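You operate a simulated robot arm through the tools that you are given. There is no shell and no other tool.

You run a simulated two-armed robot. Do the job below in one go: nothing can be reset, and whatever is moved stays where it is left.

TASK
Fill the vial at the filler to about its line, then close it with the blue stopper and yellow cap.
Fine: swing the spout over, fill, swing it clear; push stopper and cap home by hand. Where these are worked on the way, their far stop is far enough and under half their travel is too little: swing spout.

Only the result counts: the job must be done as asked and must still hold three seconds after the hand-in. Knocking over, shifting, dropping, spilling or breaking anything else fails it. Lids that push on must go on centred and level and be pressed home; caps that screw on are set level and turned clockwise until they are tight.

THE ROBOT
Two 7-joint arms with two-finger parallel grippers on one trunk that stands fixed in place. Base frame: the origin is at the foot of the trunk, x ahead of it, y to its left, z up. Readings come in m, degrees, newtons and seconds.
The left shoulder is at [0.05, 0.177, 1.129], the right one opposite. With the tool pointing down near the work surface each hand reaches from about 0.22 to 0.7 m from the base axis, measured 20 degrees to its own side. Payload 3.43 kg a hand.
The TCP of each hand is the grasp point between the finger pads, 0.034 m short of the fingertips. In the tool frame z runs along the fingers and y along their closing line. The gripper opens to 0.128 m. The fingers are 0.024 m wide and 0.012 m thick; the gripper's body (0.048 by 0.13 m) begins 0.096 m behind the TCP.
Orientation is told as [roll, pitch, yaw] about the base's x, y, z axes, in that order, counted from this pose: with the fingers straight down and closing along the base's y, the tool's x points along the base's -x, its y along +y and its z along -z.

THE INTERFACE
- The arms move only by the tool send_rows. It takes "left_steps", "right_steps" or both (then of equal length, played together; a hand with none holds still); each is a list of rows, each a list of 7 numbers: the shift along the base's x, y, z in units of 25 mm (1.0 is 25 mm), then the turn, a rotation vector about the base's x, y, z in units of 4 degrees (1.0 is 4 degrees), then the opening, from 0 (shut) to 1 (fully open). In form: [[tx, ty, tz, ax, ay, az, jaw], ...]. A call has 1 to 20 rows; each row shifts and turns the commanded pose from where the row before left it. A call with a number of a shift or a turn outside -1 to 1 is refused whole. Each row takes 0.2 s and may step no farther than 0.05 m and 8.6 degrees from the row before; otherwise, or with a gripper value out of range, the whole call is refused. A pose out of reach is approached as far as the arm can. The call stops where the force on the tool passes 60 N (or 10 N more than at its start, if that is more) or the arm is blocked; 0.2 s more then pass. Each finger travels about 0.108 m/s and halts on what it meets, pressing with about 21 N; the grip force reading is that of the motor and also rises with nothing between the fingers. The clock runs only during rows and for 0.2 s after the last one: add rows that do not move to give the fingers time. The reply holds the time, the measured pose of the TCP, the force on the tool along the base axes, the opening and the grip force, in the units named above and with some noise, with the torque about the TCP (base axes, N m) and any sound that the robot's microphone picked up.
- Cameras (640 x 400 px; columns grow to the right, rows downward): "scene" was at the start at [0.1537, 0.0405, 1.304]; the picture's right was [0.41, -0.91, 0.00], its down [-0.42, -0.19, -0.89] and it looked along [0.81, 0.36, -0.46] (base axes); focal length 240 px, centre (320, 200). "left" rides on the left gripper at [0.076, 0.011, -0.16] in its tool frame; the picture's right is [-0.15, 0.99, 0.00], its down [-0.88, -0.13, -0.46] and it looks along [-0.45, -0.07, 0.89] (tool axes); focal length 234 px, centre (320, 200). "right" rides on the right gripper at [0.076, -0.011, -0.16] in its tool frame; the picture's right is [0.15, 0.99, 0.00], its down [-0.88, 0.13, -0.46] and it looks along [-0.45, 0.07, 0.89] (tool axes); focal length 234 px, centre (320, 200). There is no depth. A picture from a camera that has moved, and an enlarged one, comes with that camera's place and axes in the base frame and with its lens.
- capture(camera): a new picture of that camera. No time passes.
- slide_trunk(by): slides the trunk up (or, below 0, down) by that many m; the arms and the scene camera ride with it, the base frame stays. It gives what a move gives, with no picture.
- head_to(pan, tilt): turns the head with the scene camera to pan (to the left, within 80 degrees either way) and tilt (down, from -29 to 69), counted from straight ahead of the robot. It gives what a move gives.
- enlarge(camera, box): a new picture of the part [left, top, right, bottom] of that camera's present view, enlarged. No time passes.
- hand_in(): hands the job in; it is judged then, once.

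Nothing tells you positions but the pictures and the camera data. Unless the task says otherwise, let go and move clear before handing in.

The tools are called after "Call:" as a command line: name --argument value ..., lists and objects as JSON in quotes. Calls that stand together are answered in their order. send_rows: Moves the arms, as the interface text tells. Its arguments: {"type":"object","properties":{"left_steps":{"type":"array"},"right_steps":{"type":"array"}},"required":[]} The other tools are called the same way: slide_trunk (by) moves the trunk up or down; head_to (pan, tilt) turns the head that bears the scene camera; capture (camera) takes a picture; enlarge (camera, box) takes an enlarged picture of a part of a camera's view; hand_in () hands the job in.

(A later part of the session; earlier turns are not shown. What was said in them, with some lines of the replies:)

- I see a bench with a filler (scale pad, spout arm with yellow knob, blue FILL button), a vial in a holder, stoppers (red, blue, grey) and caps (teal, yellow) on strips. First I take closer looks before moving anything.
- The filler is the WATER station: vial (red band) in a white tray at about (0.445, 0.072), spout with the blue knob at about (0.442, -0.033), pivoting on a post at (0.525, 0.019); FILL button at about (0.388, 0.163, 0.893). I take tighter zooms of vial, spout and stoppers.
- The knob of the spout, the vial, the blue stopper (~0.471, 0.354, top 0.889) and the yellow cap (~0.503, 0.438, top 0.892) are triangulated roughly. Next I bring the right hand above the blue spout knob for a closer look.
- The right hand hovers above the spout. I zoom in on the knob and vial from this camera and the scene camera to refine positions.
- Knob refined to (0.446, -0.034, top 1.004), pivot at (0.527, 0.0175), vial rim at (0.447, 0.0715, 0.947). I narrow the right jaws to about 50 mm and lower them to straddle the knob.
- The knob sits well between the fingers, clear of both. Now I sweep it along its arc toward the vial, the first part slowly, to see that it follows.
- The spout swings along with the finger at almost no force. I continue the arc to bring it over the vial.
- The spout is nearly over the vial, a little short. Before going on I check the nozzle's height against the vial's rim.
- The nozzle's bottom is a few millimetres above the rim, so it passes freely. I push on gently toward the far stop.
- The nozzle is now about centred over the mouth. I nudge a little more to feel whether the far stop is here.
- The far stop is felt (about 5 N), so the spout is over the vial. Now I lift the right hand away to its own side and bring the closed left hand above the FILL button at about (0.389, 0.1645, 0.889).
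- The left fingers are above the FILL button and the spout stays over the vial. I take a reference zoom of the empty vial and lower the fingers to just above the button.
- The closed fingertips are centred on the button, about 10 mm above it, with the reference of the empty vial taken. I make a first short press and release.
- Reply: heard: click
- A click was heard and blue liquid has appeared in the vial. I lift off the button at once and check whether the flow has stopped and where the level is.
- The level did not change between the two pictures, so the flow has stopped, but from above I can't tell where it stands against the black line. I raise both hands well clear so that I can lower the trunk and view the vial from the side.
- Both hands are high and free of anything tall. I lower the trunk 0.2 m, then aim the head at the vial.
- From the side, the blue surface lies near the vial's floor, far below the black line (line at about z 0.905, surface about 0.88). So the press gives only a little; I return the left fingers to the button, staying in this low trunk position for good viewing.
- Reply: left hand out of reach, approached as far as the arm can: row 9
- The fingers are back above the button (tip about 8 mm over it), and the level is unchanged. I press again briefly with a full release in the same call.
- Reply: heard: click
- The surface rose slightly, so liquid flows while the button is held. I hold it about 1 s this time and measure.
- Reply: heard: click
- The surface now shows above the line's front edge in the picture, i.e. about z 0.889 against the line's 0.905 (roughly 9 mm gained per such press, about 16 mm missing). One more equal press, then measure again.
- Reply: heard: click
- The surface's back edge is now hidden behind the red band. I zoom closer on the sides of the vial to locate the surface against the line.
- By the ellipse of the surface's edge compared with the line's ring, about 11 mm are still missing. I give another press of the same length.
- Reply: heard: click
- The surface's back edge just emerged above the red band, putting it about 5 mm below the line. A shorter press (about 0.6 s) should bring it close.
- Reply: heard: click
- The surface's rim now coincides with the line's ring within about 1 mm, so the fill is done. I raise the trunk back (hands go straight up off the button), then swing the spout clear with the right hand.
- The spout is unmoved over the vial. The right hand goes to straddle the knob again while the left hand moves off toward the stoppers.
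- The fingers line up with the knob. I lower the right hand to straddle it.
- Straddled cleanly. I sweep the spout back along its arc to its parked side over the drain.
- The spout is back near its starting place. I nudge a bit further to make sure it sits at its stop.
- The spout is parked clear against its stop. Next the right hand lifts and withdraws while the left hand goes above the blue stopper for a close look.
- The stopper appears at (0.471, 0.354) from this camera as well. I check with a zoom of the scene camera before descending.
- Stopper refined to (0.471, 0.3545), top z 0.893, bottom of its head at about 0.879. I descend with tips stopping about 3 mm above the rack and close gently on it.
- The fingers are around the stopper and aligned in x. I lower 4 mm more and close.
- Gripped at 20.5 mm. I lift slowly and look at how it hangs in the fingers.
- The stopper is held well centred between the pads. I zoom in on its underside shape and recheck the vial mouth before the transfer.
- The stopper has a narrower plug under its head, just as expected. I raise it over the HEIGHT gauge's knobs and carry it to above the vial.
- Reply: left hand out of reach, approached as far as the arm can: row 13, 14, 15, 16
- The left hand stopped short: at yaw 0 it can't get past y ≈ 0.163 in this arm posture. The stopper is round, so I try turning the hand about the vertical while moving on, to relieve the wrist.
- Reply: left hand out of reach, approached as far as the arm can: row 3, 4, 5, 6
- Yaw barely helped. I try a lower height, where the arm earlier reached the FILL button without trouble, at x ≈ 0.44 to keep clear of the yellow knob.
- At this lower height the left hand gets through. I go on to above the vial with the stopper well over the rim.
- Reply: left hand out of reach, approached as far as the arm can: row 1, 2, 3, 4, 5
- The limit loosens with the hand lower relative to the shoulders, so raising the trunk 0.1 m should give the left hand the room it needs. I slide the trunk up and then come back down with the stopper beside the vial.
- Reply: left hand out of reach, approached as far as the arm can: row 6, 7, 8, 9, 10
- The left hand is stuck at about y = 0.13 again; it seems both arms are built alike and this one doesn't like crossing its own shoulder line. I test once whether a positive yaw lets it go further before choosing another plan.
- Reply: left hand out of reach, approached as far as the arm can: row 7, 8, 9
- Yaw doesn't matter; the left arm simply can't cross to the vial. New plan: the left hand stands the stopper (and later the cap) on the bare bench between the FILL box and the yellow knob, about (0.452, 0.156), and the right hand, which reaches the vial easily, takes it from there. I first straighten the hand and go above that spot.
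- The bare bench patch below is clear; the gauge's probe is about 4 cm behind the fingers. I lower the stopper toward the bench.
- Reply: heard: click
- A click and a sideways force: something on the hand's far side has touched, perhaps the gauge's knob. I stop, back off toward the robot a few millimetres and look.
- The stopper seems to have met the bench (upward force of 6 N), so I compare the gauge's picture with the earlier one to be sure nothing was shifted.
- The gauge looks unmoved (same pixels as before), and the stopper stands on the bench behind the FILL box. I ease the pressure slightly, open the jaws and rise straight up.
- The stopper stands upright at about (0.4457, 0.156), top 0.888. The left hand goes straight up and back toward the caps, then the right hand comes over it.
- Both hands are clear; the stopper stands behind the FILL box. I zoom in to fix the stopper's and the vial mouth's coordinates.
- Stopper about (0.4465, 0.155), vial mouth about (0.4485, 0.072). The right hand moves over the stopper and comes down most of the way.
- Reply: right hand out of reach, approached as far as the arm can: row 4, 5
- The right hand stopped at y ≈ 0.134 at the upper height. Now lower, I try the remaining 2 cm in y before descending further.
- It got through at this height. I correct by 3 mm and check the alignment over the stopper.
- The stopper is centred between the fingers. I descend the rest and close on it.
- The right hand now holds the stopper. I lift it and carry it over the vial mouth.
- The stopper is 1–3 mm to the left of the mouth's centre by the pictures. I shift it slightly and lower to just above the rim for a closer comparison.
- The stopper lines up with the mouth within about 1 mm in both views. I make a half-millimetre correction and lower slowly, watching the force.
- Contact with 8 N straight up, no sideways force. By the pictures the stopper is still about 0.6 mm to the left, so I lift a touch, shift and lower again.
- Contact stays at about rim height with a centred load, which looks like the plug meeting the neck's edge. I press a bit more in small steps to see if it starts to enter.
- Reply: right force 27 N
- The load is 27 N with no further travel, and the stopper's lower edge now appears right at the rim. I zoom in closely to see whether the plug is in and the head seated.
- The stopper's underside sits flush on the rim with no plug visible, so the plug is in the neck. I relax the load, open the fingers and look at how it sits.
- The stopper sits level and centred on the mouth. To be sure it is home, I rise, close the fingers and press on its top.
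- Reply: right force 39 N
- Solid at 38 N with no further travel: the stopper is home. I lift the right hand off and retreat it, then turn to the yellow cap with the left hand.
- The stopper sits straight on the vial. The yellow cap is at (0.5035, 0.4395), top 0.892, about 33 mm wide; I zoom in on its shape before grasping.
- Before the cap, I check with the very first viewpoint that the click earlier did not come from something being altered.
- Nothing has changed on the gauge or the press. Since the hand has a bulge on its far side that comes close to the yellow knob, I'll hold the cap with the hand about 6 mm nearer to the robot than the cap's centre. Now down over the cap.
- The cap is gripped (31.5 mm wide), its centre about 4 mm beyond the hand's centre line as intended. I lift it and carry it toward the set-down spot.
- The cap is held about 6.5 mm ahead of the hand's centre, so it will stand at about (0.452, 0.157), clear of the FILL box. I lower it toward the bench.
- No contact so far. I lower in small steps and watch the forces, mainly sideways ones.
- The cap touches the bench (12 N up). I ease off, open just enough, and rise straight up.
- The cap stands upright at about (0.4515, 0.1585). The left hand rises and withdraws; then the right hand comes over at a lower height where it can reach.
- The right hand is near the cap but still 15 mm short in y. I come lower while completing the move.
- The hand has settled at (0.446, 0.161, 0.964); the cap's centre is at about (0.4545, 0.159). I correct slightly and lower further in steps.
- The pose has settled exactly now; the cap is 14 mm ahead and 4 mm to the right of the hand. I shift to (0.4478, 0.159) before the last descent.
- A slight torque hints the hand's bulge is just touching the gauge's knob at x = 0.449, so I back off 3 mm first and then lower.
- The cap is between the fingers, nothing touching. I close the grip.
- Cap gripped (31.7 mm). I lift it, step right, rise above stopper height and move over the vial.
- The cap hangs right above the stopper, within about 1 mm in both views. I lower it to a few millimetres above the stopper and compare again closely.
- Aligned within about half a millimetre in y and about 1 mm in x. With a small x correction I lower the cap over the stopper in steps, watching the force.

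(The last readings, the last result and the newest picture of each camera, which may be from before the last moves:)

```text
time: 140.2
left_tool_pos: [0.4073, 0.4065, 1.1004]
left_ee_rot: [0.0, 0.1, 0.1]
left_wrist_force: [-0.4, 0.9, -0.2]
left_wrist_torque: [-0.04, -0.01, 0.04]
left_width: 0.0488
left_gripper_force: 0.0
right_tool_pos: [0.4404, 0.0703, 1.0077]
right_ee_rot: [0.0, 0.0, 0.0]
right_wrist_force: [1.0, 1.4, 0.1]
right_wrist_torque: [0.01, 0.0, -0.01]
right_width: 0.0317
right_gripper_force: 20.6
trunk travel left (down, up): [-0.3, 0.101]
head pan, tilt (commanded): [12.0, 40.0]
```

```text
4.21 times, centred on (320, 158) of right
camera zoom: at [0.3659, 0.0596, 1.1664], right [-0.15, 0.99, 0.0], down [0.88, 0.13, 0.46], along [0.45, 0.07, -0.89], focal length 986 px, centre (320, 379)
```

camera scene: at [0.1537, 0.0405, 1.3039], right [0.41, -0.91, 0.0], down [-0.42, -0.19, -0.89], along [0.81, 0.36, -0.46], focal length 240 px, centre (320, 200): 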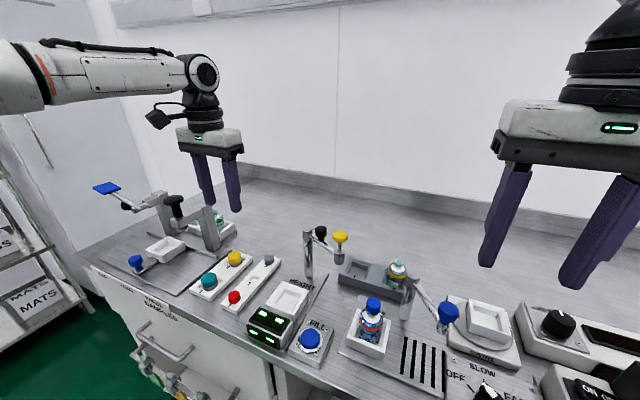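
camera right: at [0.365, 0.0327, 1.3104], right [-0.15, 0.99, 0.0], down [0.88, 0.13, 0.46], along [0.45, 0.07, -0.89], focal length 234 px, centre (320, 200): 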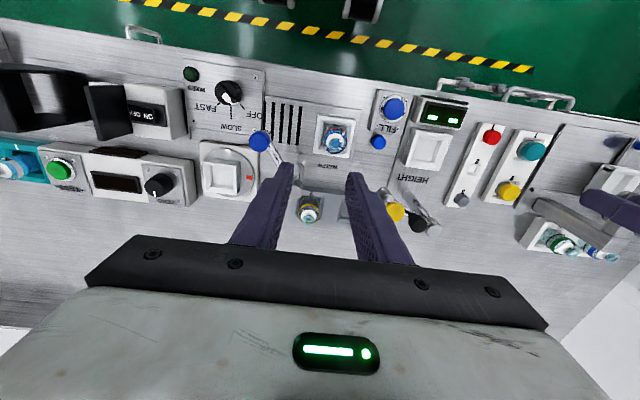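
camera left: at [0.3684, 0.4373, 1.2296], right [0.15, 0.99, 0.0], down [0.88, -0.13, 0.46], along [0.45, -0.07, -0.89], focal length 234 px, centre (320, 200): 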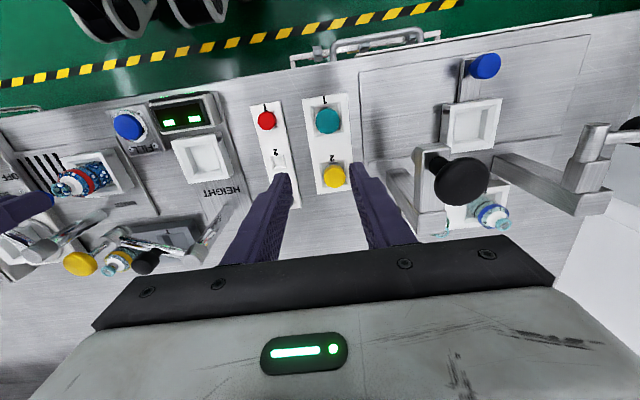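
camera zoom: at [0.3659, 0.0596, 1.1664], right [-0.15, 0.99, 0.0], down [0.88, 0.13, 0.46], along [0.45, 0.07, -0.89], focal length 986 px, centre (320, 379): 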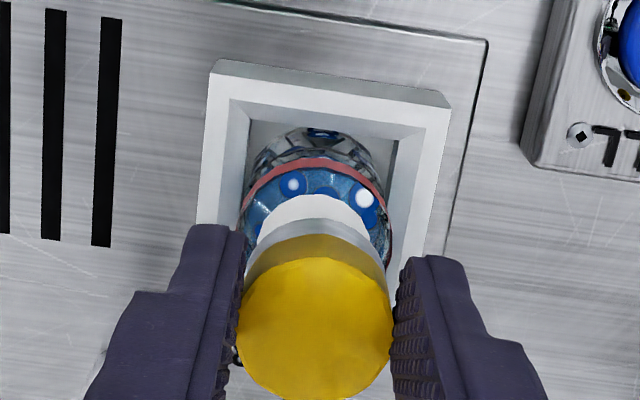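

Call:
send_rows --right_steps '[[0.01, -0.02, -0.08, 0, 0, 0, 0.2], [0, 0, -0.08, 0, 0, 0, 0.2], [0, 0, 0, 0, 0, 0, 0.2]]'

```text
time: 141.1
left_tool_pos: [0.406, 0.4056, 1.1013]
left_ee_rot: [-0.2, 0.0, 0.0]
left_wrist_force: [-0.9, 0.4, 0.6]
left_wrist_torque: [0.0, 0.02, 0.0]
left_width: 0.0485
left_gripper_force: 0.0
right_tool_pos: [0.441, 0.0706, 1.0026]
right_ee_rot: [0.0, -0.1, 0.0]
right_wrist_force: [-1.0, 0.2, 0.0]
right_wrist_torque: [-0.08, 0.0, 0.02]
right_width: 0.0316
right_gripper_force: 21.1
trunk travel left (down, up): [-0.3, 0.101]
head pan, tilt (commanded): [12.0, 40.0]
```

The cap's edge has passed the stopper's top with no resistance. I keep lowering.

Call:
send_rows --right_steps '[[0, 0, -0.1, 0, 0, 0, 0.2], [0, 0, -0.1, 0, 0, 0, 0.2], [0, 0, 0, 0, 0, 0, 0.2]]'

Call:
enlarge --camera "scene" --box '[305, 195, 350, 255]'

Call:
enlarge --camera "right" --box '[270, 110, 370, 205]'

```text
time: 141.8
left_tool_pos: [0.4086, 0.4062, 1.1009]
left_ee_rot: [0.0, 0.0, -0.1]
left_wrist_force: [0.1, 0.2, 0.7]
left_wrist_torque: [0.01, 0.03, 0.01]
left_width: 0.0485
left_gripper_force: 0.1
right_tool_pos: [0.4416, 0.0683, 0.9979]
right_ee_rot: [0.1, -0.1, 0.1]
right_wrist_force: [-0.1, 0.1, 0.0]
right_wrist_torque: [0.0, -0.01, 0.02]
right_width: 0.0317
right_gripper_force: 20.9
trunk travel left (down, up): [-0.3, 0.101]
head pan, tilt (commanded): [12.0, 40.0]
```

```text
6.67 times, centred on (328, 225) of scene
camera zoom: at [0.1534, 0.0208, 1.2842], right [0.21, -0.98, 0.0], down [-0.63, -0.13, -0.77], along [0.75, 0.16, -0.64], focal length 1598 px, centre (270, 33)
```

zoom: 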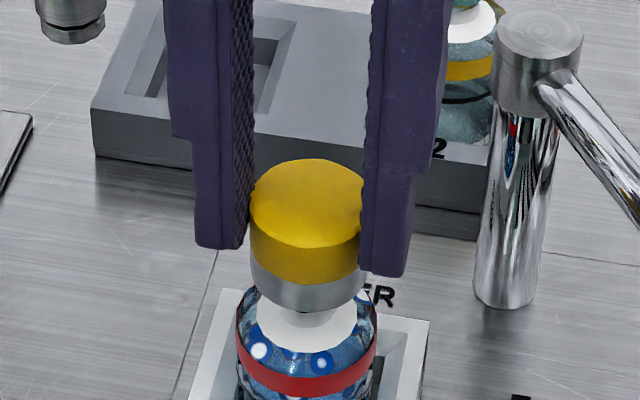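

```text
4.21 times, centred on (320, 158) of right
camera zoom: at [0.3672, 0.0589, 1.1564], right [-0.15, 0.99, 0.0], down [0.88, 0.13, 0.46], along [0.45, 0.07, -0.89], focal length 986 px, centre (320, 379)
```

zoom: 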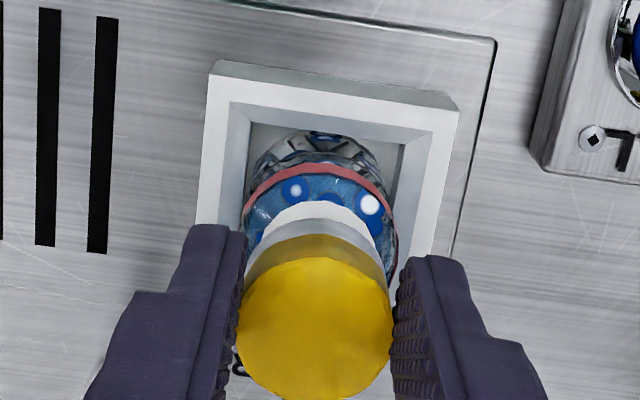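

Call:
send_rows --right_steps '[[0, 0, -0.1, 0, 0, 0, 0.2], [0, 0, -0.1, 0, 0, 0, 0.2], [0, 0, 0, 0, 0, 0, 0.2]]'

```text
time: 142.7
left_tool_pos: [0.4086, 0.4073, 1.101]
left_ee_rot: [0.0, -0.1, -0.1]
left_wrist_force: [-0.4, 0.2, 0.0]
left_wrist_torque: [0.01, -0.02, 0.04]
left_width: 0.0487
left_gripper_force: 0.1
right_tool_pos: [0.4396, 0.0688, 0.9925]
right_ee_rot: [0.2, -0.1, -0.2]
right_wrist_force: [0.3, -0.2, 5.2]
right_wrist_torque: [0.01, -0.09, 0.01]
right_width: 0.0317
right_gripper_force: 21.1
trunk travel left (down, up): [-0.3, 0.101]
head pan, tilt (commanded): [12.0, 40.0]
```

Light contact (5 N) with the cap seated over the stopper. I open the fingers and look at how it sits before pressing it home from above.

Call:
send_rows --right_steps '[[0, 0, 0.02, 0, 0, 0, 0.2], [0, 0, 0, 0, 0, 0, 0.28], [0, 0, 0, 0, 0, 0, 0.34], [0, 0, 0, 0, 0, 0, 0.34], [0, 0, 0, 0, 0, 0, 0.34]]'

Call:
enlarge --camera "scene" --box '[305, 205, 350, 260]'

Call:
enlarge --camera "right" --box '[270, 110, 370, 205]'

```text
time: 143.8
left_tool_pos: [0.4082, 0.4066, 1.1007]
left_ee_rot: [0.0, -0.1, 0.0]
left_wrist_force: [-0.5, 0.3, 0.3]
left_wrist_torque: [0.0, 0.04, -0.01]
left_width: 0.0488
left_gripper_force: 0.0
right_tool_pos: [0.4418, 0.0686, 0.9937]
right_ee_rot: [0.1, -0.1, 0.0]
right_wrist_force: [-0.7, 0.2, -0.8]
right_wrist_torque: [-0.01, -0.02, 0.0]
right_width: 0.0438
right_gripper_force: 0.1
trunk travel left (down, up): [-0.3, 0.101]
head pan, tilt (commanded): [12.0, 40.0]
```

```text
7.27 times, centred on (328, 232) of scene
camera zoom: at [0.1534, 0.0208, 1.2841], right [0.21, -0.98, 0.0], down [-0.63, -0.13, -0.77], along [0.75, 0.16, -0.64], focal length 1744 px, centre (266, -36)
```

zoom: 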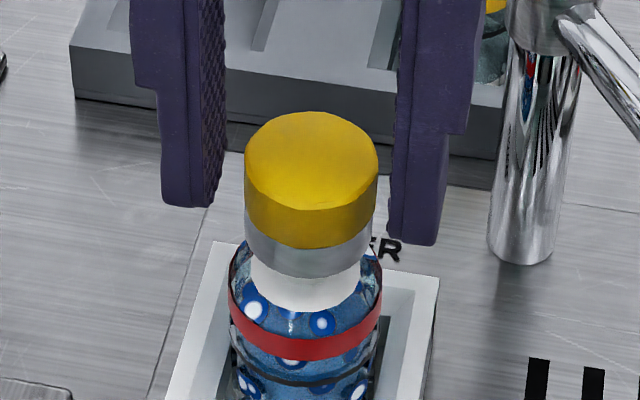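

```text
4.21 times, centred on (320, 158) of right
camera zoom: at [0.3673, 0.0586, 1.1522], right [-0.15, 0.99, 0.0], down [0.88, 0.13, 0.46], along [0.45, 0.07, -0.89], focal length 986 px, centre (320, 379)
```

zoom: 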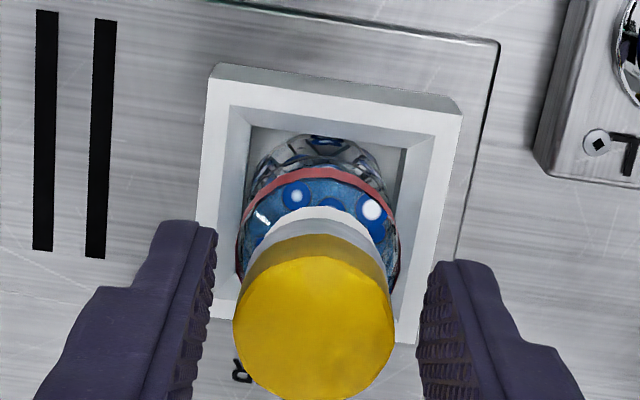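

The cap sits level and centred. I rise, close the fingers, centre them over the cap and press it home.

Call:
send_rows --right_steps '[[0, 0, 0.3, 0, 0, 0, 0.34], [0, 0, 0.6, 0, 0, 0, 0.34], [0, 0, 0.6, 0, 0, 0, 0.34], [0.26, 0.02, 0, 0, 0, 0, 0], [0, 0, 0, 0, 0, 0, 0], [0, 0, 0, 0, 0, 0, 0], [0, 0, -0.6, 0, 0, 0, 0], [0, 0, 0, 0, 0, 0, 0]]'

Call:
enlarge --camera "scene" --box '[305, 195, 350, 255]'

Call:
enlarge --camera "right" --box '[270, 110, 370, 205]'

```text
time: 145.7
left_tool_pos: [0.4081, 0.4064, 1.1]
left_ee_rot: [0.0, -0.1, 0.0]
left_wrist_force: [0.9, 0.5, -0.7]
left_wrist_torque: [-0.01, -0.01, -0.02]
left_width: 0.0484
left_gripper_force: 0.1
right_tool_pos: [0.4463, 0.0697, 1.0175]
right_ee_rot: [0.1, 0.0, 0.0]
right_wrist_force: [-0.7, -0.6, -0.2]
right_wrist_torque: [-0.01, -0.03, 0.02]
right_width: 0.0
right_gripper_force: 21.6
trunk travel left (down, up): [-0.3, 0.101]
head pan, tilt (commanded): [12.0, 40.0]
```

```text
6.67 times, centred on (328, 225) of scene
camera zoom: at [0.1533, 0.0208, 1.2842], right [0.21, -0.98, 0.0], down [-0.63, -0.13, -0.77], along [0.75, 0.16, -0.64], focal length 1598 px, centre (270, 33)
```

zoom: 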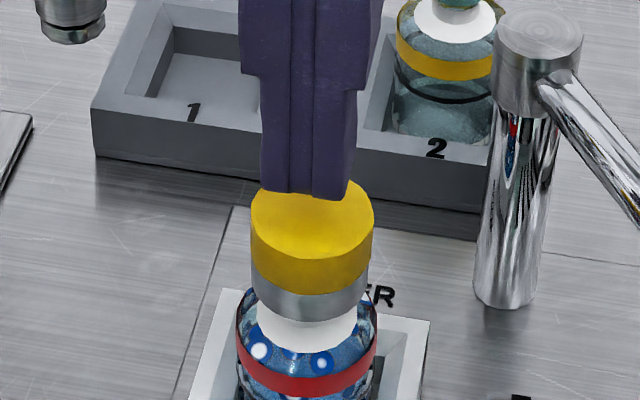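

```text
4.21 times, centred on (320, 158) of right
camera zoom: at [0.3725, 0.0592, 1.1761], right [-0.15, 0.99, 0.0], down [0.88, 0.13, 0.46], along [0.45, 0.07, -0.89], focal length 986 px, centre (320, 379)
```

zoom: 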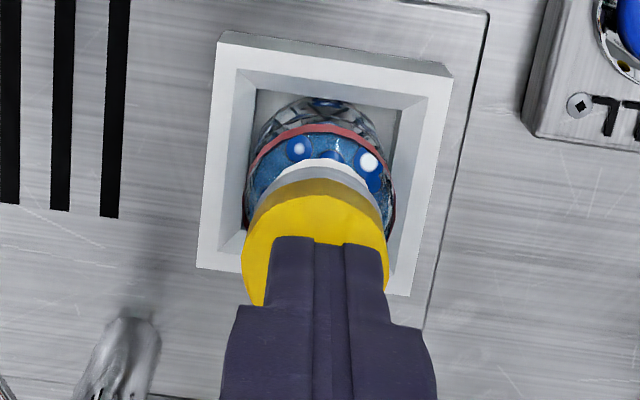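

The closed fingers are about 2 mm to the left of the cap's centre; I shift them, come down to contact and press in steps.

Call:
send_rows --right_steps '[[0.02, -0.07, 0, 0, 0, 0, 0], [0, 0, -0.4, 0, 0, 0, 0], [0, 0, -0.14, 0, 0, 0, 0], [0, 0, -0.08, 0, 0, 0, 0], [0, 0, 0, 0, 0, 0, 0]]'

Call:
enlarge --camera "scene" --box '[305, 205, 350, 260]'

```text
time: 146.8
left_tool_pos: [0.408, 0.4068, 1.101]
left_ee_rot: [0.0, -0.1, -0.1]
left_wrist_force: [-0.2, -0.4, 0.6]
left_wrist_torque: [0.04, 0.03, -0.02]
left_width: 0.0483
left_gripper_force: 0.1
right_tool_pos: [0.4477, 0.0695, 1.0027]
right_ee_rot: [0.0, -0.1, -0.1]
right_wrist_force: [0.0, -1.1, 5.3]
right_wrist_torque: [0.02, -0.05, -0.01]
right_width: 0.0001
right_gripper_force: 20.8
trunk travel left (down, up): [-0.3, 0.101]
head pan, tilt (commanded): [12.0, 40.0]
```

```text
7.27 times, centred on (328, 232) of scene
camera zoom: at [0.153, 0.0208, 1.2843], right [0.21, -0.98, 0.0], down [-0.63, -0.13, -0.77], along [0.75, 0.16, -0.64], focal length 1744 px, centre (266, -36)
```

zoom: 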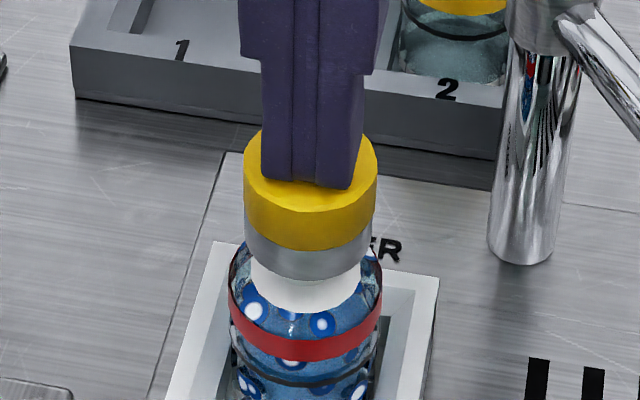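

Centred contact. I press further in small steps, listening and watching for travel.

Call:
send_rows --right_steps '[[0, 0, -0.06, 0, 0, 0, 0], [0, 0, -0.06, 0, 0, 0, 0], [0, 0, -0.06, 0, 0, 0, 0], [0, 0, 0, 0, 0, 0, 0]]'

Call:
enlarge --camera "scene" --box '[305, 205, 350, 260]'

```text
time: 147.8
left_tool_pos: [0.408, 0.406, 1.1026]
left_ee_rot: [0.0, -0.2, 0.0]
left_wrist_force: [0.5, 0.7, 0.8]
left_wrist_torque: [0.04, 0.01, 0.02]
left_width: 0.0487
left_gripper_force: 0.0
right_tool_pos: [0.4479, 0.0682, 0.9971]
right_ee_rot: [0.1, -0.1, -0.1]
right_wrist_force: [-0.7, -0.4, 8.6]
right_wrist_torque: [-0.01, -0.01, -0.02]
right_width: 0.0001
right_gripper_force: 21.0
trunk travel left (down, up): [-0.3, 0.101]
head pan, tilt (commanded): [12.0, 40.0]
```

```text
7.27 times, centred on (328, 232) of scene
camera zoom: at [0.1526, 0.0206, 1.2844], right [0.21, -0.98, 0.0], down [-0.63, -0.13, -0.77], along [0.75, 0.16, -0.64], focal length 1744 px, centre (266, -36)
```

zoom: 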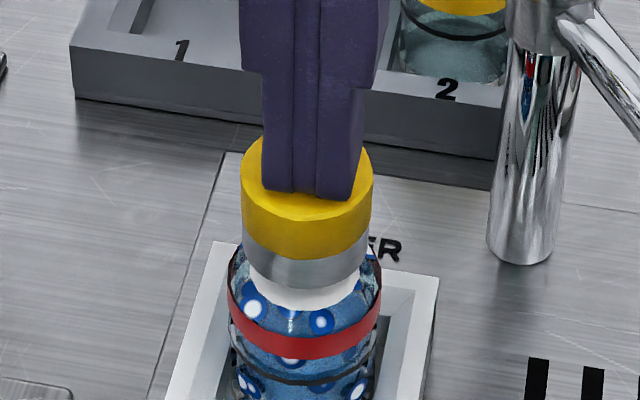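

The cap slid down about 4 mm under a small force. I continue until it goes solid.

Call:
send_rows --right_steps '[[0, 0, -0.06, 0, 0, 0, 0], [0, 0, -0.06, 0, 0, 0, 0], [0, 0, -0.06, 0, 0, 0, 0], [0, 0, 0, 0, 0, 0, 0]]'

Call:
enlarge --camera "scene" --box '[305, 205, 350, 260]'

```text
time: 148.8
left_tool_pos: [0.4062, 0.4058, 1.1021]
left_ee_rot: [0.0, -0.2, 0.1]
left_wrist_force: [-0.4, 0.7, -0.2]
left_wrist_torque: [0.0, 0.03, 0.01]
left_width: 0.0484
left_gripper_force: 0.0
right_tool_pos: [0.4468, 0.0692, 0.9977]
right_ee_rot: [0.3, -0.4, -0.2]
right_wrist_force: [0.3, -3.0, 37.4]
right_wrist_torque: [-0.16, -0.15, -0.03]
right_width: 0.0
right_gripper_force: 21.3
trunk travel left (down, up): [-0.3, 0.101]
head pan, tilt (commanded): [12.0, 40.0]
```

```text
7.27 times, centred on (328, 232) of scene
camera zoom: at [0.1507, 0.0201, 1.2849], right [0.21, -0.98, 0.0], down [-0.63, -0.13, -0.77], along [0.75, 0.16, -0.64], focal length 1744 px, centre (266, -36)
```

zoom: 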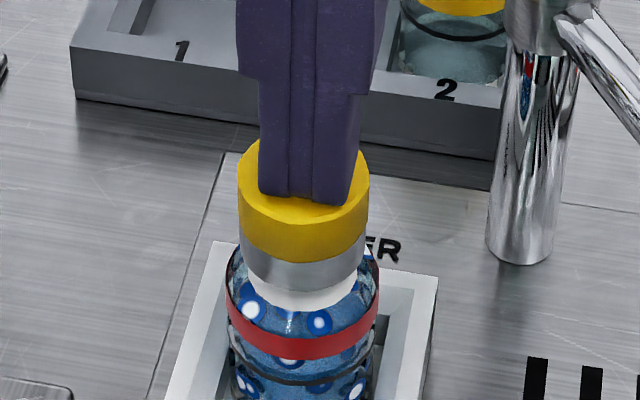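

Call:
send_rows --right_steps '[[0, 0, -0.05, 0, 0, 0, 0], [0, 0, 0, 0, 0, 0, 0]]'

Call:
enlarge --camera "scene" --box '[305, 205, 350, 260]'

```text
time: 149.4
left_tool_pos: [0.4049, 0.4058, 1.1026]
left_ee_rot: [0.1, -0.1, -0.1]
left_wrist_force: [-1.0, 0.2, 0.1]
left_wrist_torque: [-0.01, 0.01, -0.03]
left_width: 0.0486
left_gripper_force: 0.1
right_tool_pos: [0.4457, 0.0695, 0.9967]
right_ee_rot: [0.6, -0.6, 0.0]
right_wrist_force: [1.1, -3.4, 45.3]
right_wrist_torque: [-0.18, -0.18, -0.05]
right_width: 0.0
right_gripper_force: 21.2
trunk travel left (down, up): [-0.3, 0.101]
head pan, tilt (commanded): [12.0, 40.0]
```

```text
7.27 times, centred on (328, 232) of scene
camera zoom: at [0.1501, 0.0198, 1.2849], right [0.21, -0.98, 0.0], down [-0.63, -0.13, -0.77], along [0.75, 0.16, -0.64], focal length 1744 px, centre (266, -36)
```

zoom: 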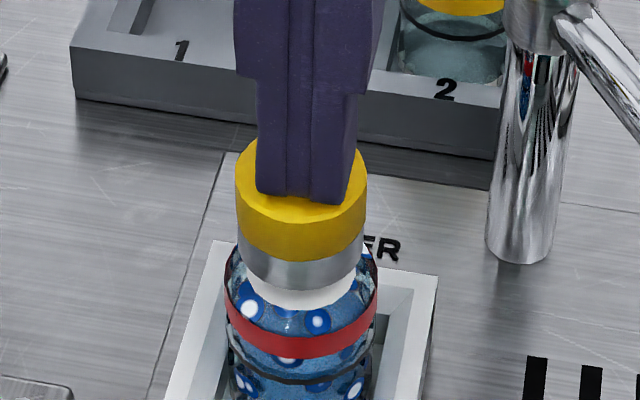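

Solid at 45 N, no more travel: the cap is home. I lift off slowly and look at the result.

Call:
send_rows --right_steps '[[0, 0, 0.15, 0, 0, 0, 0], [0, 0, 0.3, 0, 0, 0, 0], [0, 0, 0.8, 0, 0, 0, 0], [0, 0, 0.9, 0, 0, 0, 0], [0, 0, 0.9, 0, 0, 0, 0], [0, 0, 0.9, 0, 0, 0, 0], [0, 0, 0.9, 0, 0, 0, 0], [-0.15, -0.9, 0.5, 0, 0, 0, 0], [-0.15, -0.9, 0.5, 0, 0, 0, 0], [-0.15, -0.9, 0.5, 0, 0, 0, 0], [-0.15, -0.9, 0.5, 0, 0, 0, 0], [-0.15, -0.9, 0.5, 0, 0, 0, 0], [-0.15, -0.9, 0.5, 0, 0, 0, 0], [-0.15, -0.9, 0.5, 0, 0, 0, 0], [-0.15, -0.9, 0.5, 0, 0, 0, 0], [-0.15, -0.6, 0.5, 0, 0, 0, 0], [0, 0, 0, 0, 0, 0, 0]]' --left_steps '[[0, 0, 0, 0, 0, 0, 0.38], [0, 0, 0, 0, 0, 0, 0.38], [0, 0, 0, 0, 0, 0, 0.38], [0, 0, 0, 0, 0, 0, 0.38], [0, 0, 0, 0, 0, 0, 0.38], [-0.2, 0, 0.5, 0, 0, 0, 0.38], [-0.2, 0, 0.5, 0, 0, 0, 0.38], [-0.2, 0, 0.5, 0, 0, 0, 0.38], [-0.2, 0, 0.5, 0, 0, 0, 0.38], [-0.2, 0, 0.5, 0, 0, 0, 0.38], [-0.2, 0, 0.5, 0, 0, 0, 0.38], [-0.2, 0, 0.5, 0, 0, 0, 0.38], [-0.2, 0, 0.5, 0, 0, 0, 0.38], [-0.2, 0, 0.5, 0, 0, 0, 0.38], [-0.2, 0, 0.5, 0, 0, 0, 0.38], [0, 0, 0, 0, 0, 0, 0.38], [0, 0, 0, 0, 0, 0, 0.38]]'

Call:
enlarge --camera "scene" --box '[305, 205, 350, 260]'

Call:
capture --camera "scene"

```text
time: 153.1
left_tool_pos: [0.3581, 0.4059, 1.2302]
left_ee_rot: [0.1, -0.1, 0.0]
left_wrist_force: [-1.1, 0.4, -0.1]
left_wrist_torque: [-0.01, 0.0, 0.0]
left_width: 0.0486
left_gripper_force: 0.1
right_tool_pos: [0.4153, -0.126, 1.2257]
right_ee_rot: [0.1, 0.0, 0.0]
right_wrist_force: [-0.6, -0.5, -0.6]
right_wrist_torque: [-0.01, -0.04, -0.02]
right_width: 0.0
right_gripper_force: 20.7
trunk travel left (down, up): [-0.3, 0.101]
head pan, tilt (commanded): [12.0, 40.0]
```

```text
7.27 times, centred on (328, 232) of scene
camera zoom: at [0.1535, 0.0208, 1.2841], right [0.21, -0.98, 0.0], down [-0.63, -0.13, -0.77], along [0.75, 0.16, -0.64], focal length 1744 px, centre (266, -36)
```

zoom: 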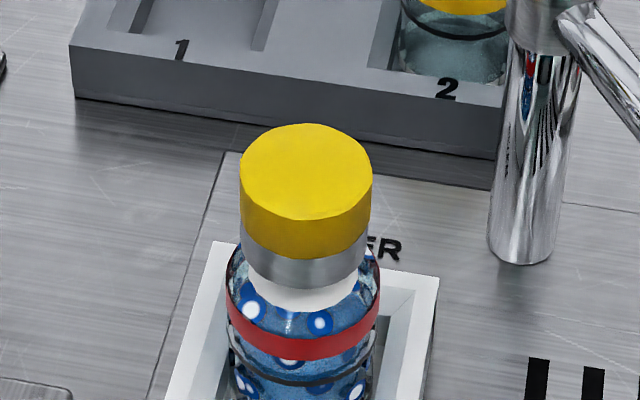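

```text
taken
camera scene: at [0.1535, 0.0208, 1.2841], right [0.21, -0.98, 0.0], down [-0.63, -0.13, -0.77], along [0.75, 0.16, -0.64], focal length 240 px, centre (320, 200)
```

scene: 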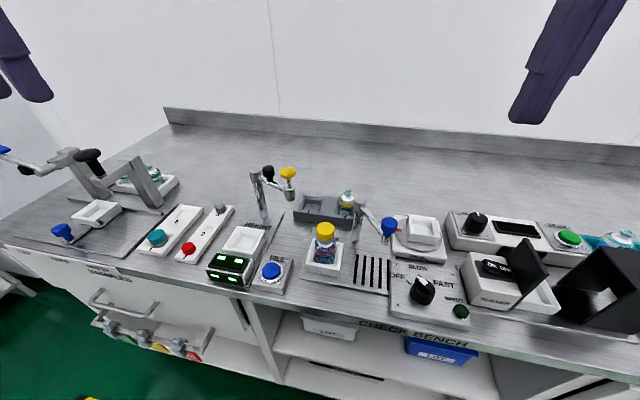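

Cap and stopper look right from above. I lower the trunk once more (hands are clear) to check level and seating from the side.

Call:
slide_trunk --by -0.2

Call:
head_to --pan 5 --tilt 30

Call:
enlarge --camera "scene" --box '[270, 170, 325, 245]'

Call:
enlarge --camera "scene" --box '[240, 130, 400, 250]'

```text
time: 155.2
left_tool_pos: [0.3579, 0.4055, 1.0295]
left_ee_rot: [0.1, -0.1, 0.0]
left_wrist_force: [0.4, -0.2, 0.2]
left_wrist_torque: [-0.03, 0.0, 0.01]
left_width: 0.0488
left_gripper_force: 0.1
right_tool_pos: [0.4156, -0.1263, 1.0261]
right_ee_rot: [0.1, 0.0, 0.1]
right_wrist_force: [-0.5, 0.6, -0.4]
right_wrist_torque: [0.02, 0.0, 0.0]
right_width: 0.0
right_gripper_force: 21.1
trunk travel left (down, up): [-0.1, 0.301]
head pan, tilt (commanded): [12.0, 40.0]
```

```text
time: 155.9
left_tool_pos: [0.3572, 0.405, 1.0297]
left_ee_rot: [-0.1, 0.0, 0.0]
left_wrist_force: [-0.2, -0.2, 0.4]
left_wrist_torque: [-0.02, -0.02, -0.01]
left_width: 0.0486
left_gripper_force: 0.0
right_tool_pos: [0.415, -0.1273, 1.0248]
right_ee_rot: [0.1, 0.0, -0.1]
right_wrist_force: [-0.6, -0.2, -0.4]
right_wrist_torque: [-0.03, 0.02, 0.01]
right_width: 0.0
right_gripper_force: 20.9
trunk travel left (down, up): [-0.1, 0.301]
head pan, tilt (commanded): [5.0, 30.0]
```

```text
5.33 times, centred on (298, 208) of scene
camera zoom: at [0.1603, 0.011, 1.0995], right [0.09, -1.0, 0.0], down [-0.5, -0.04, -0.87], along [0.86, 0.08, -0.5], focal length 1279 px, centre (440, 160)
```

zoom: 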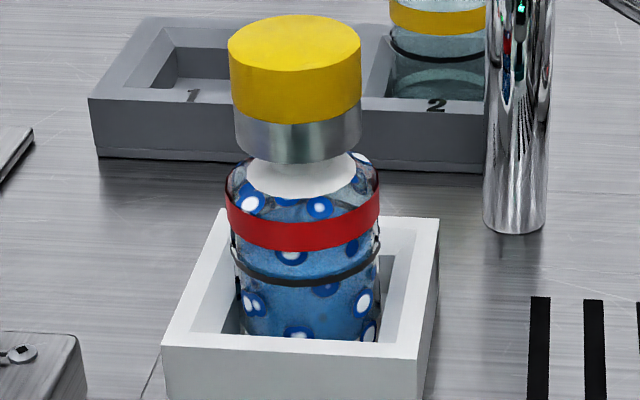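

```text
3.33 times, centred on (320, 190) of scene
camera zoom: at [0.1603, 0.011, 1.0995], right [0.09, -1.0, 0.0], down [-0.5, -0.04, -0.87], along [0.86, 0.08, -0.5], focal length 799 px, centre (320, 233)
```

zoom: 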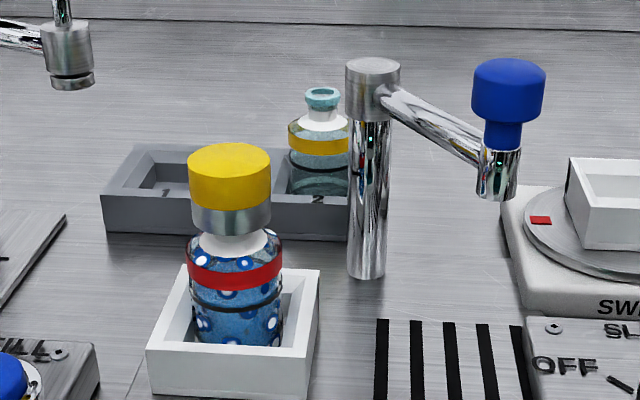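

The cap sits level and coaxial with the vial. A last zoom checks the water level at the line.

Call:
enlarge --camera "scene" --box '[280, 195, 308, 232]'

Call:
capture --camera "scene"

```text
10.81 times, centred on (294, 214) of scene
camera zoom: at [0.1603, 0.011, 1.0995], right [0.09, -1.0, 0.0], down [-0.5, -0.04, -0.87], along [0.86, 0.08, -0.5], focal length 2592 px, centre (601, 54)
```

zoom: 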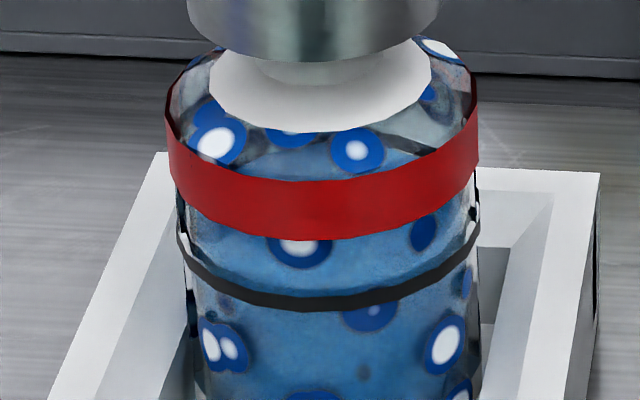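

```text
taken
camera scene: at [0.1603, 0.011, 1.0995], right [0.09, -1.0, 0.0], down [-0.5, -0.04, -0.87], along [0.86, 0.08, -0.5], focal length 240 px, centre (320, 200)
```

scene: 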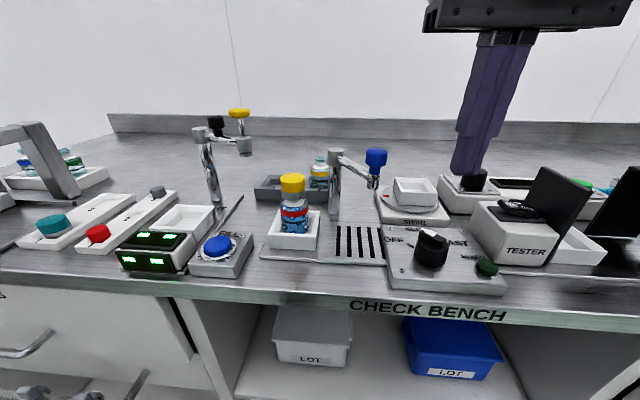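

The level stands at the line, cap and stopper are on straight, the spout is parked, and everything else is in place. I raise the trunk to bring the hands well clear and then hand in.

Call:
slide_trunk --by 0.2

Call:
capture --camera "scene"

```text
time: 158.1
left_tool_pos: [0.358, 0.4057, 1.2297]
left_ee_rot: [0.0, 0.0, 0.0]
left_wrist_force: [1.4, 0.5, -0.1]
left_wrist_torque: [0.0, -0.02, -0.02]
left_width: 0.0484
left_gripper_force: 0.0
right_tool_pos: [0.4153, -0.1265, 1.2255]
right_ee_rot: [0.0, 0.0, -0.1]
right_wrist_force: [-0.3, 0.2, 0.6]
right_wrist_torque: [0.02, 0.01, 0.0]
right_width: 0.0
right_gripper_force: 21.3
trunk travel left (down, up): [-0.3, 0.101]
head pan, tilt (commanded): [5.0, 30.0]
```

```text
taken
camera scene: at [0.1604, 0.011, 1.2994], right [0.09, -1.0, 0.0], down [-0.5, -0.04, -0.87], along [0.86, 0.08, -0.5], focal length 240 px, centre (320, 200)
```

scene: 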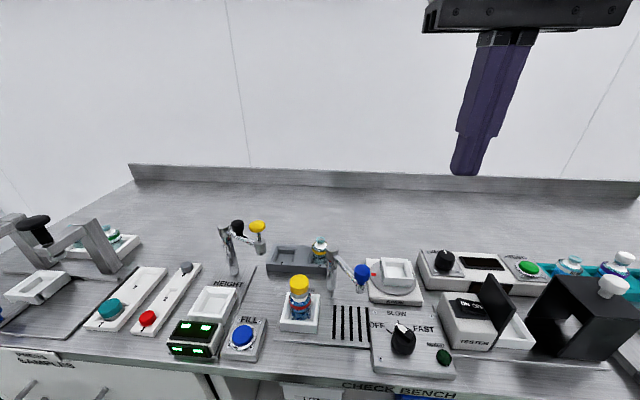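

The vial is filled to its line and closed with the blue stopper and yellow cap. The spout is swung clear, and both hands are empty and away from the bench. I hand the job in.

Call:
hand_in

```text
The job is handed in.
```

The vial at the filler is filled to its line and closed with the blue stopper and yellow cap, and the job is handed in. No verdict came back with the hand-in.

- **Fill:** I swung the spout to its far stop over the vial and filled in short presses. I stopped when the water surface was within about 1 mm of the black line. The spout is back at its parked side over the drain.
- **Stopper:** its underside sits flush on the rim. It held solid when pressed to about 38 N.
- **Cap:** it slid down about 4 mm under light pressure, then held solid at about 45 N. From the side it looks level and in line with the vial.

- **Handover on the bench:** the left hand could not reach the vial, so it stood the stopper, and later the cap, on the bare bench behind the FILL box. The right hand picked each up from there and placed it.
- **Unexplained click:** I heard one click while setting the stopper down. I don't know what made it; the right hand also seemed to brush the HEIGHT gauge's yellow knob lightly while picking up the cap. Pictures taken after the click showed the gauge and press unmoved, and nothing looked out of place in the last view.
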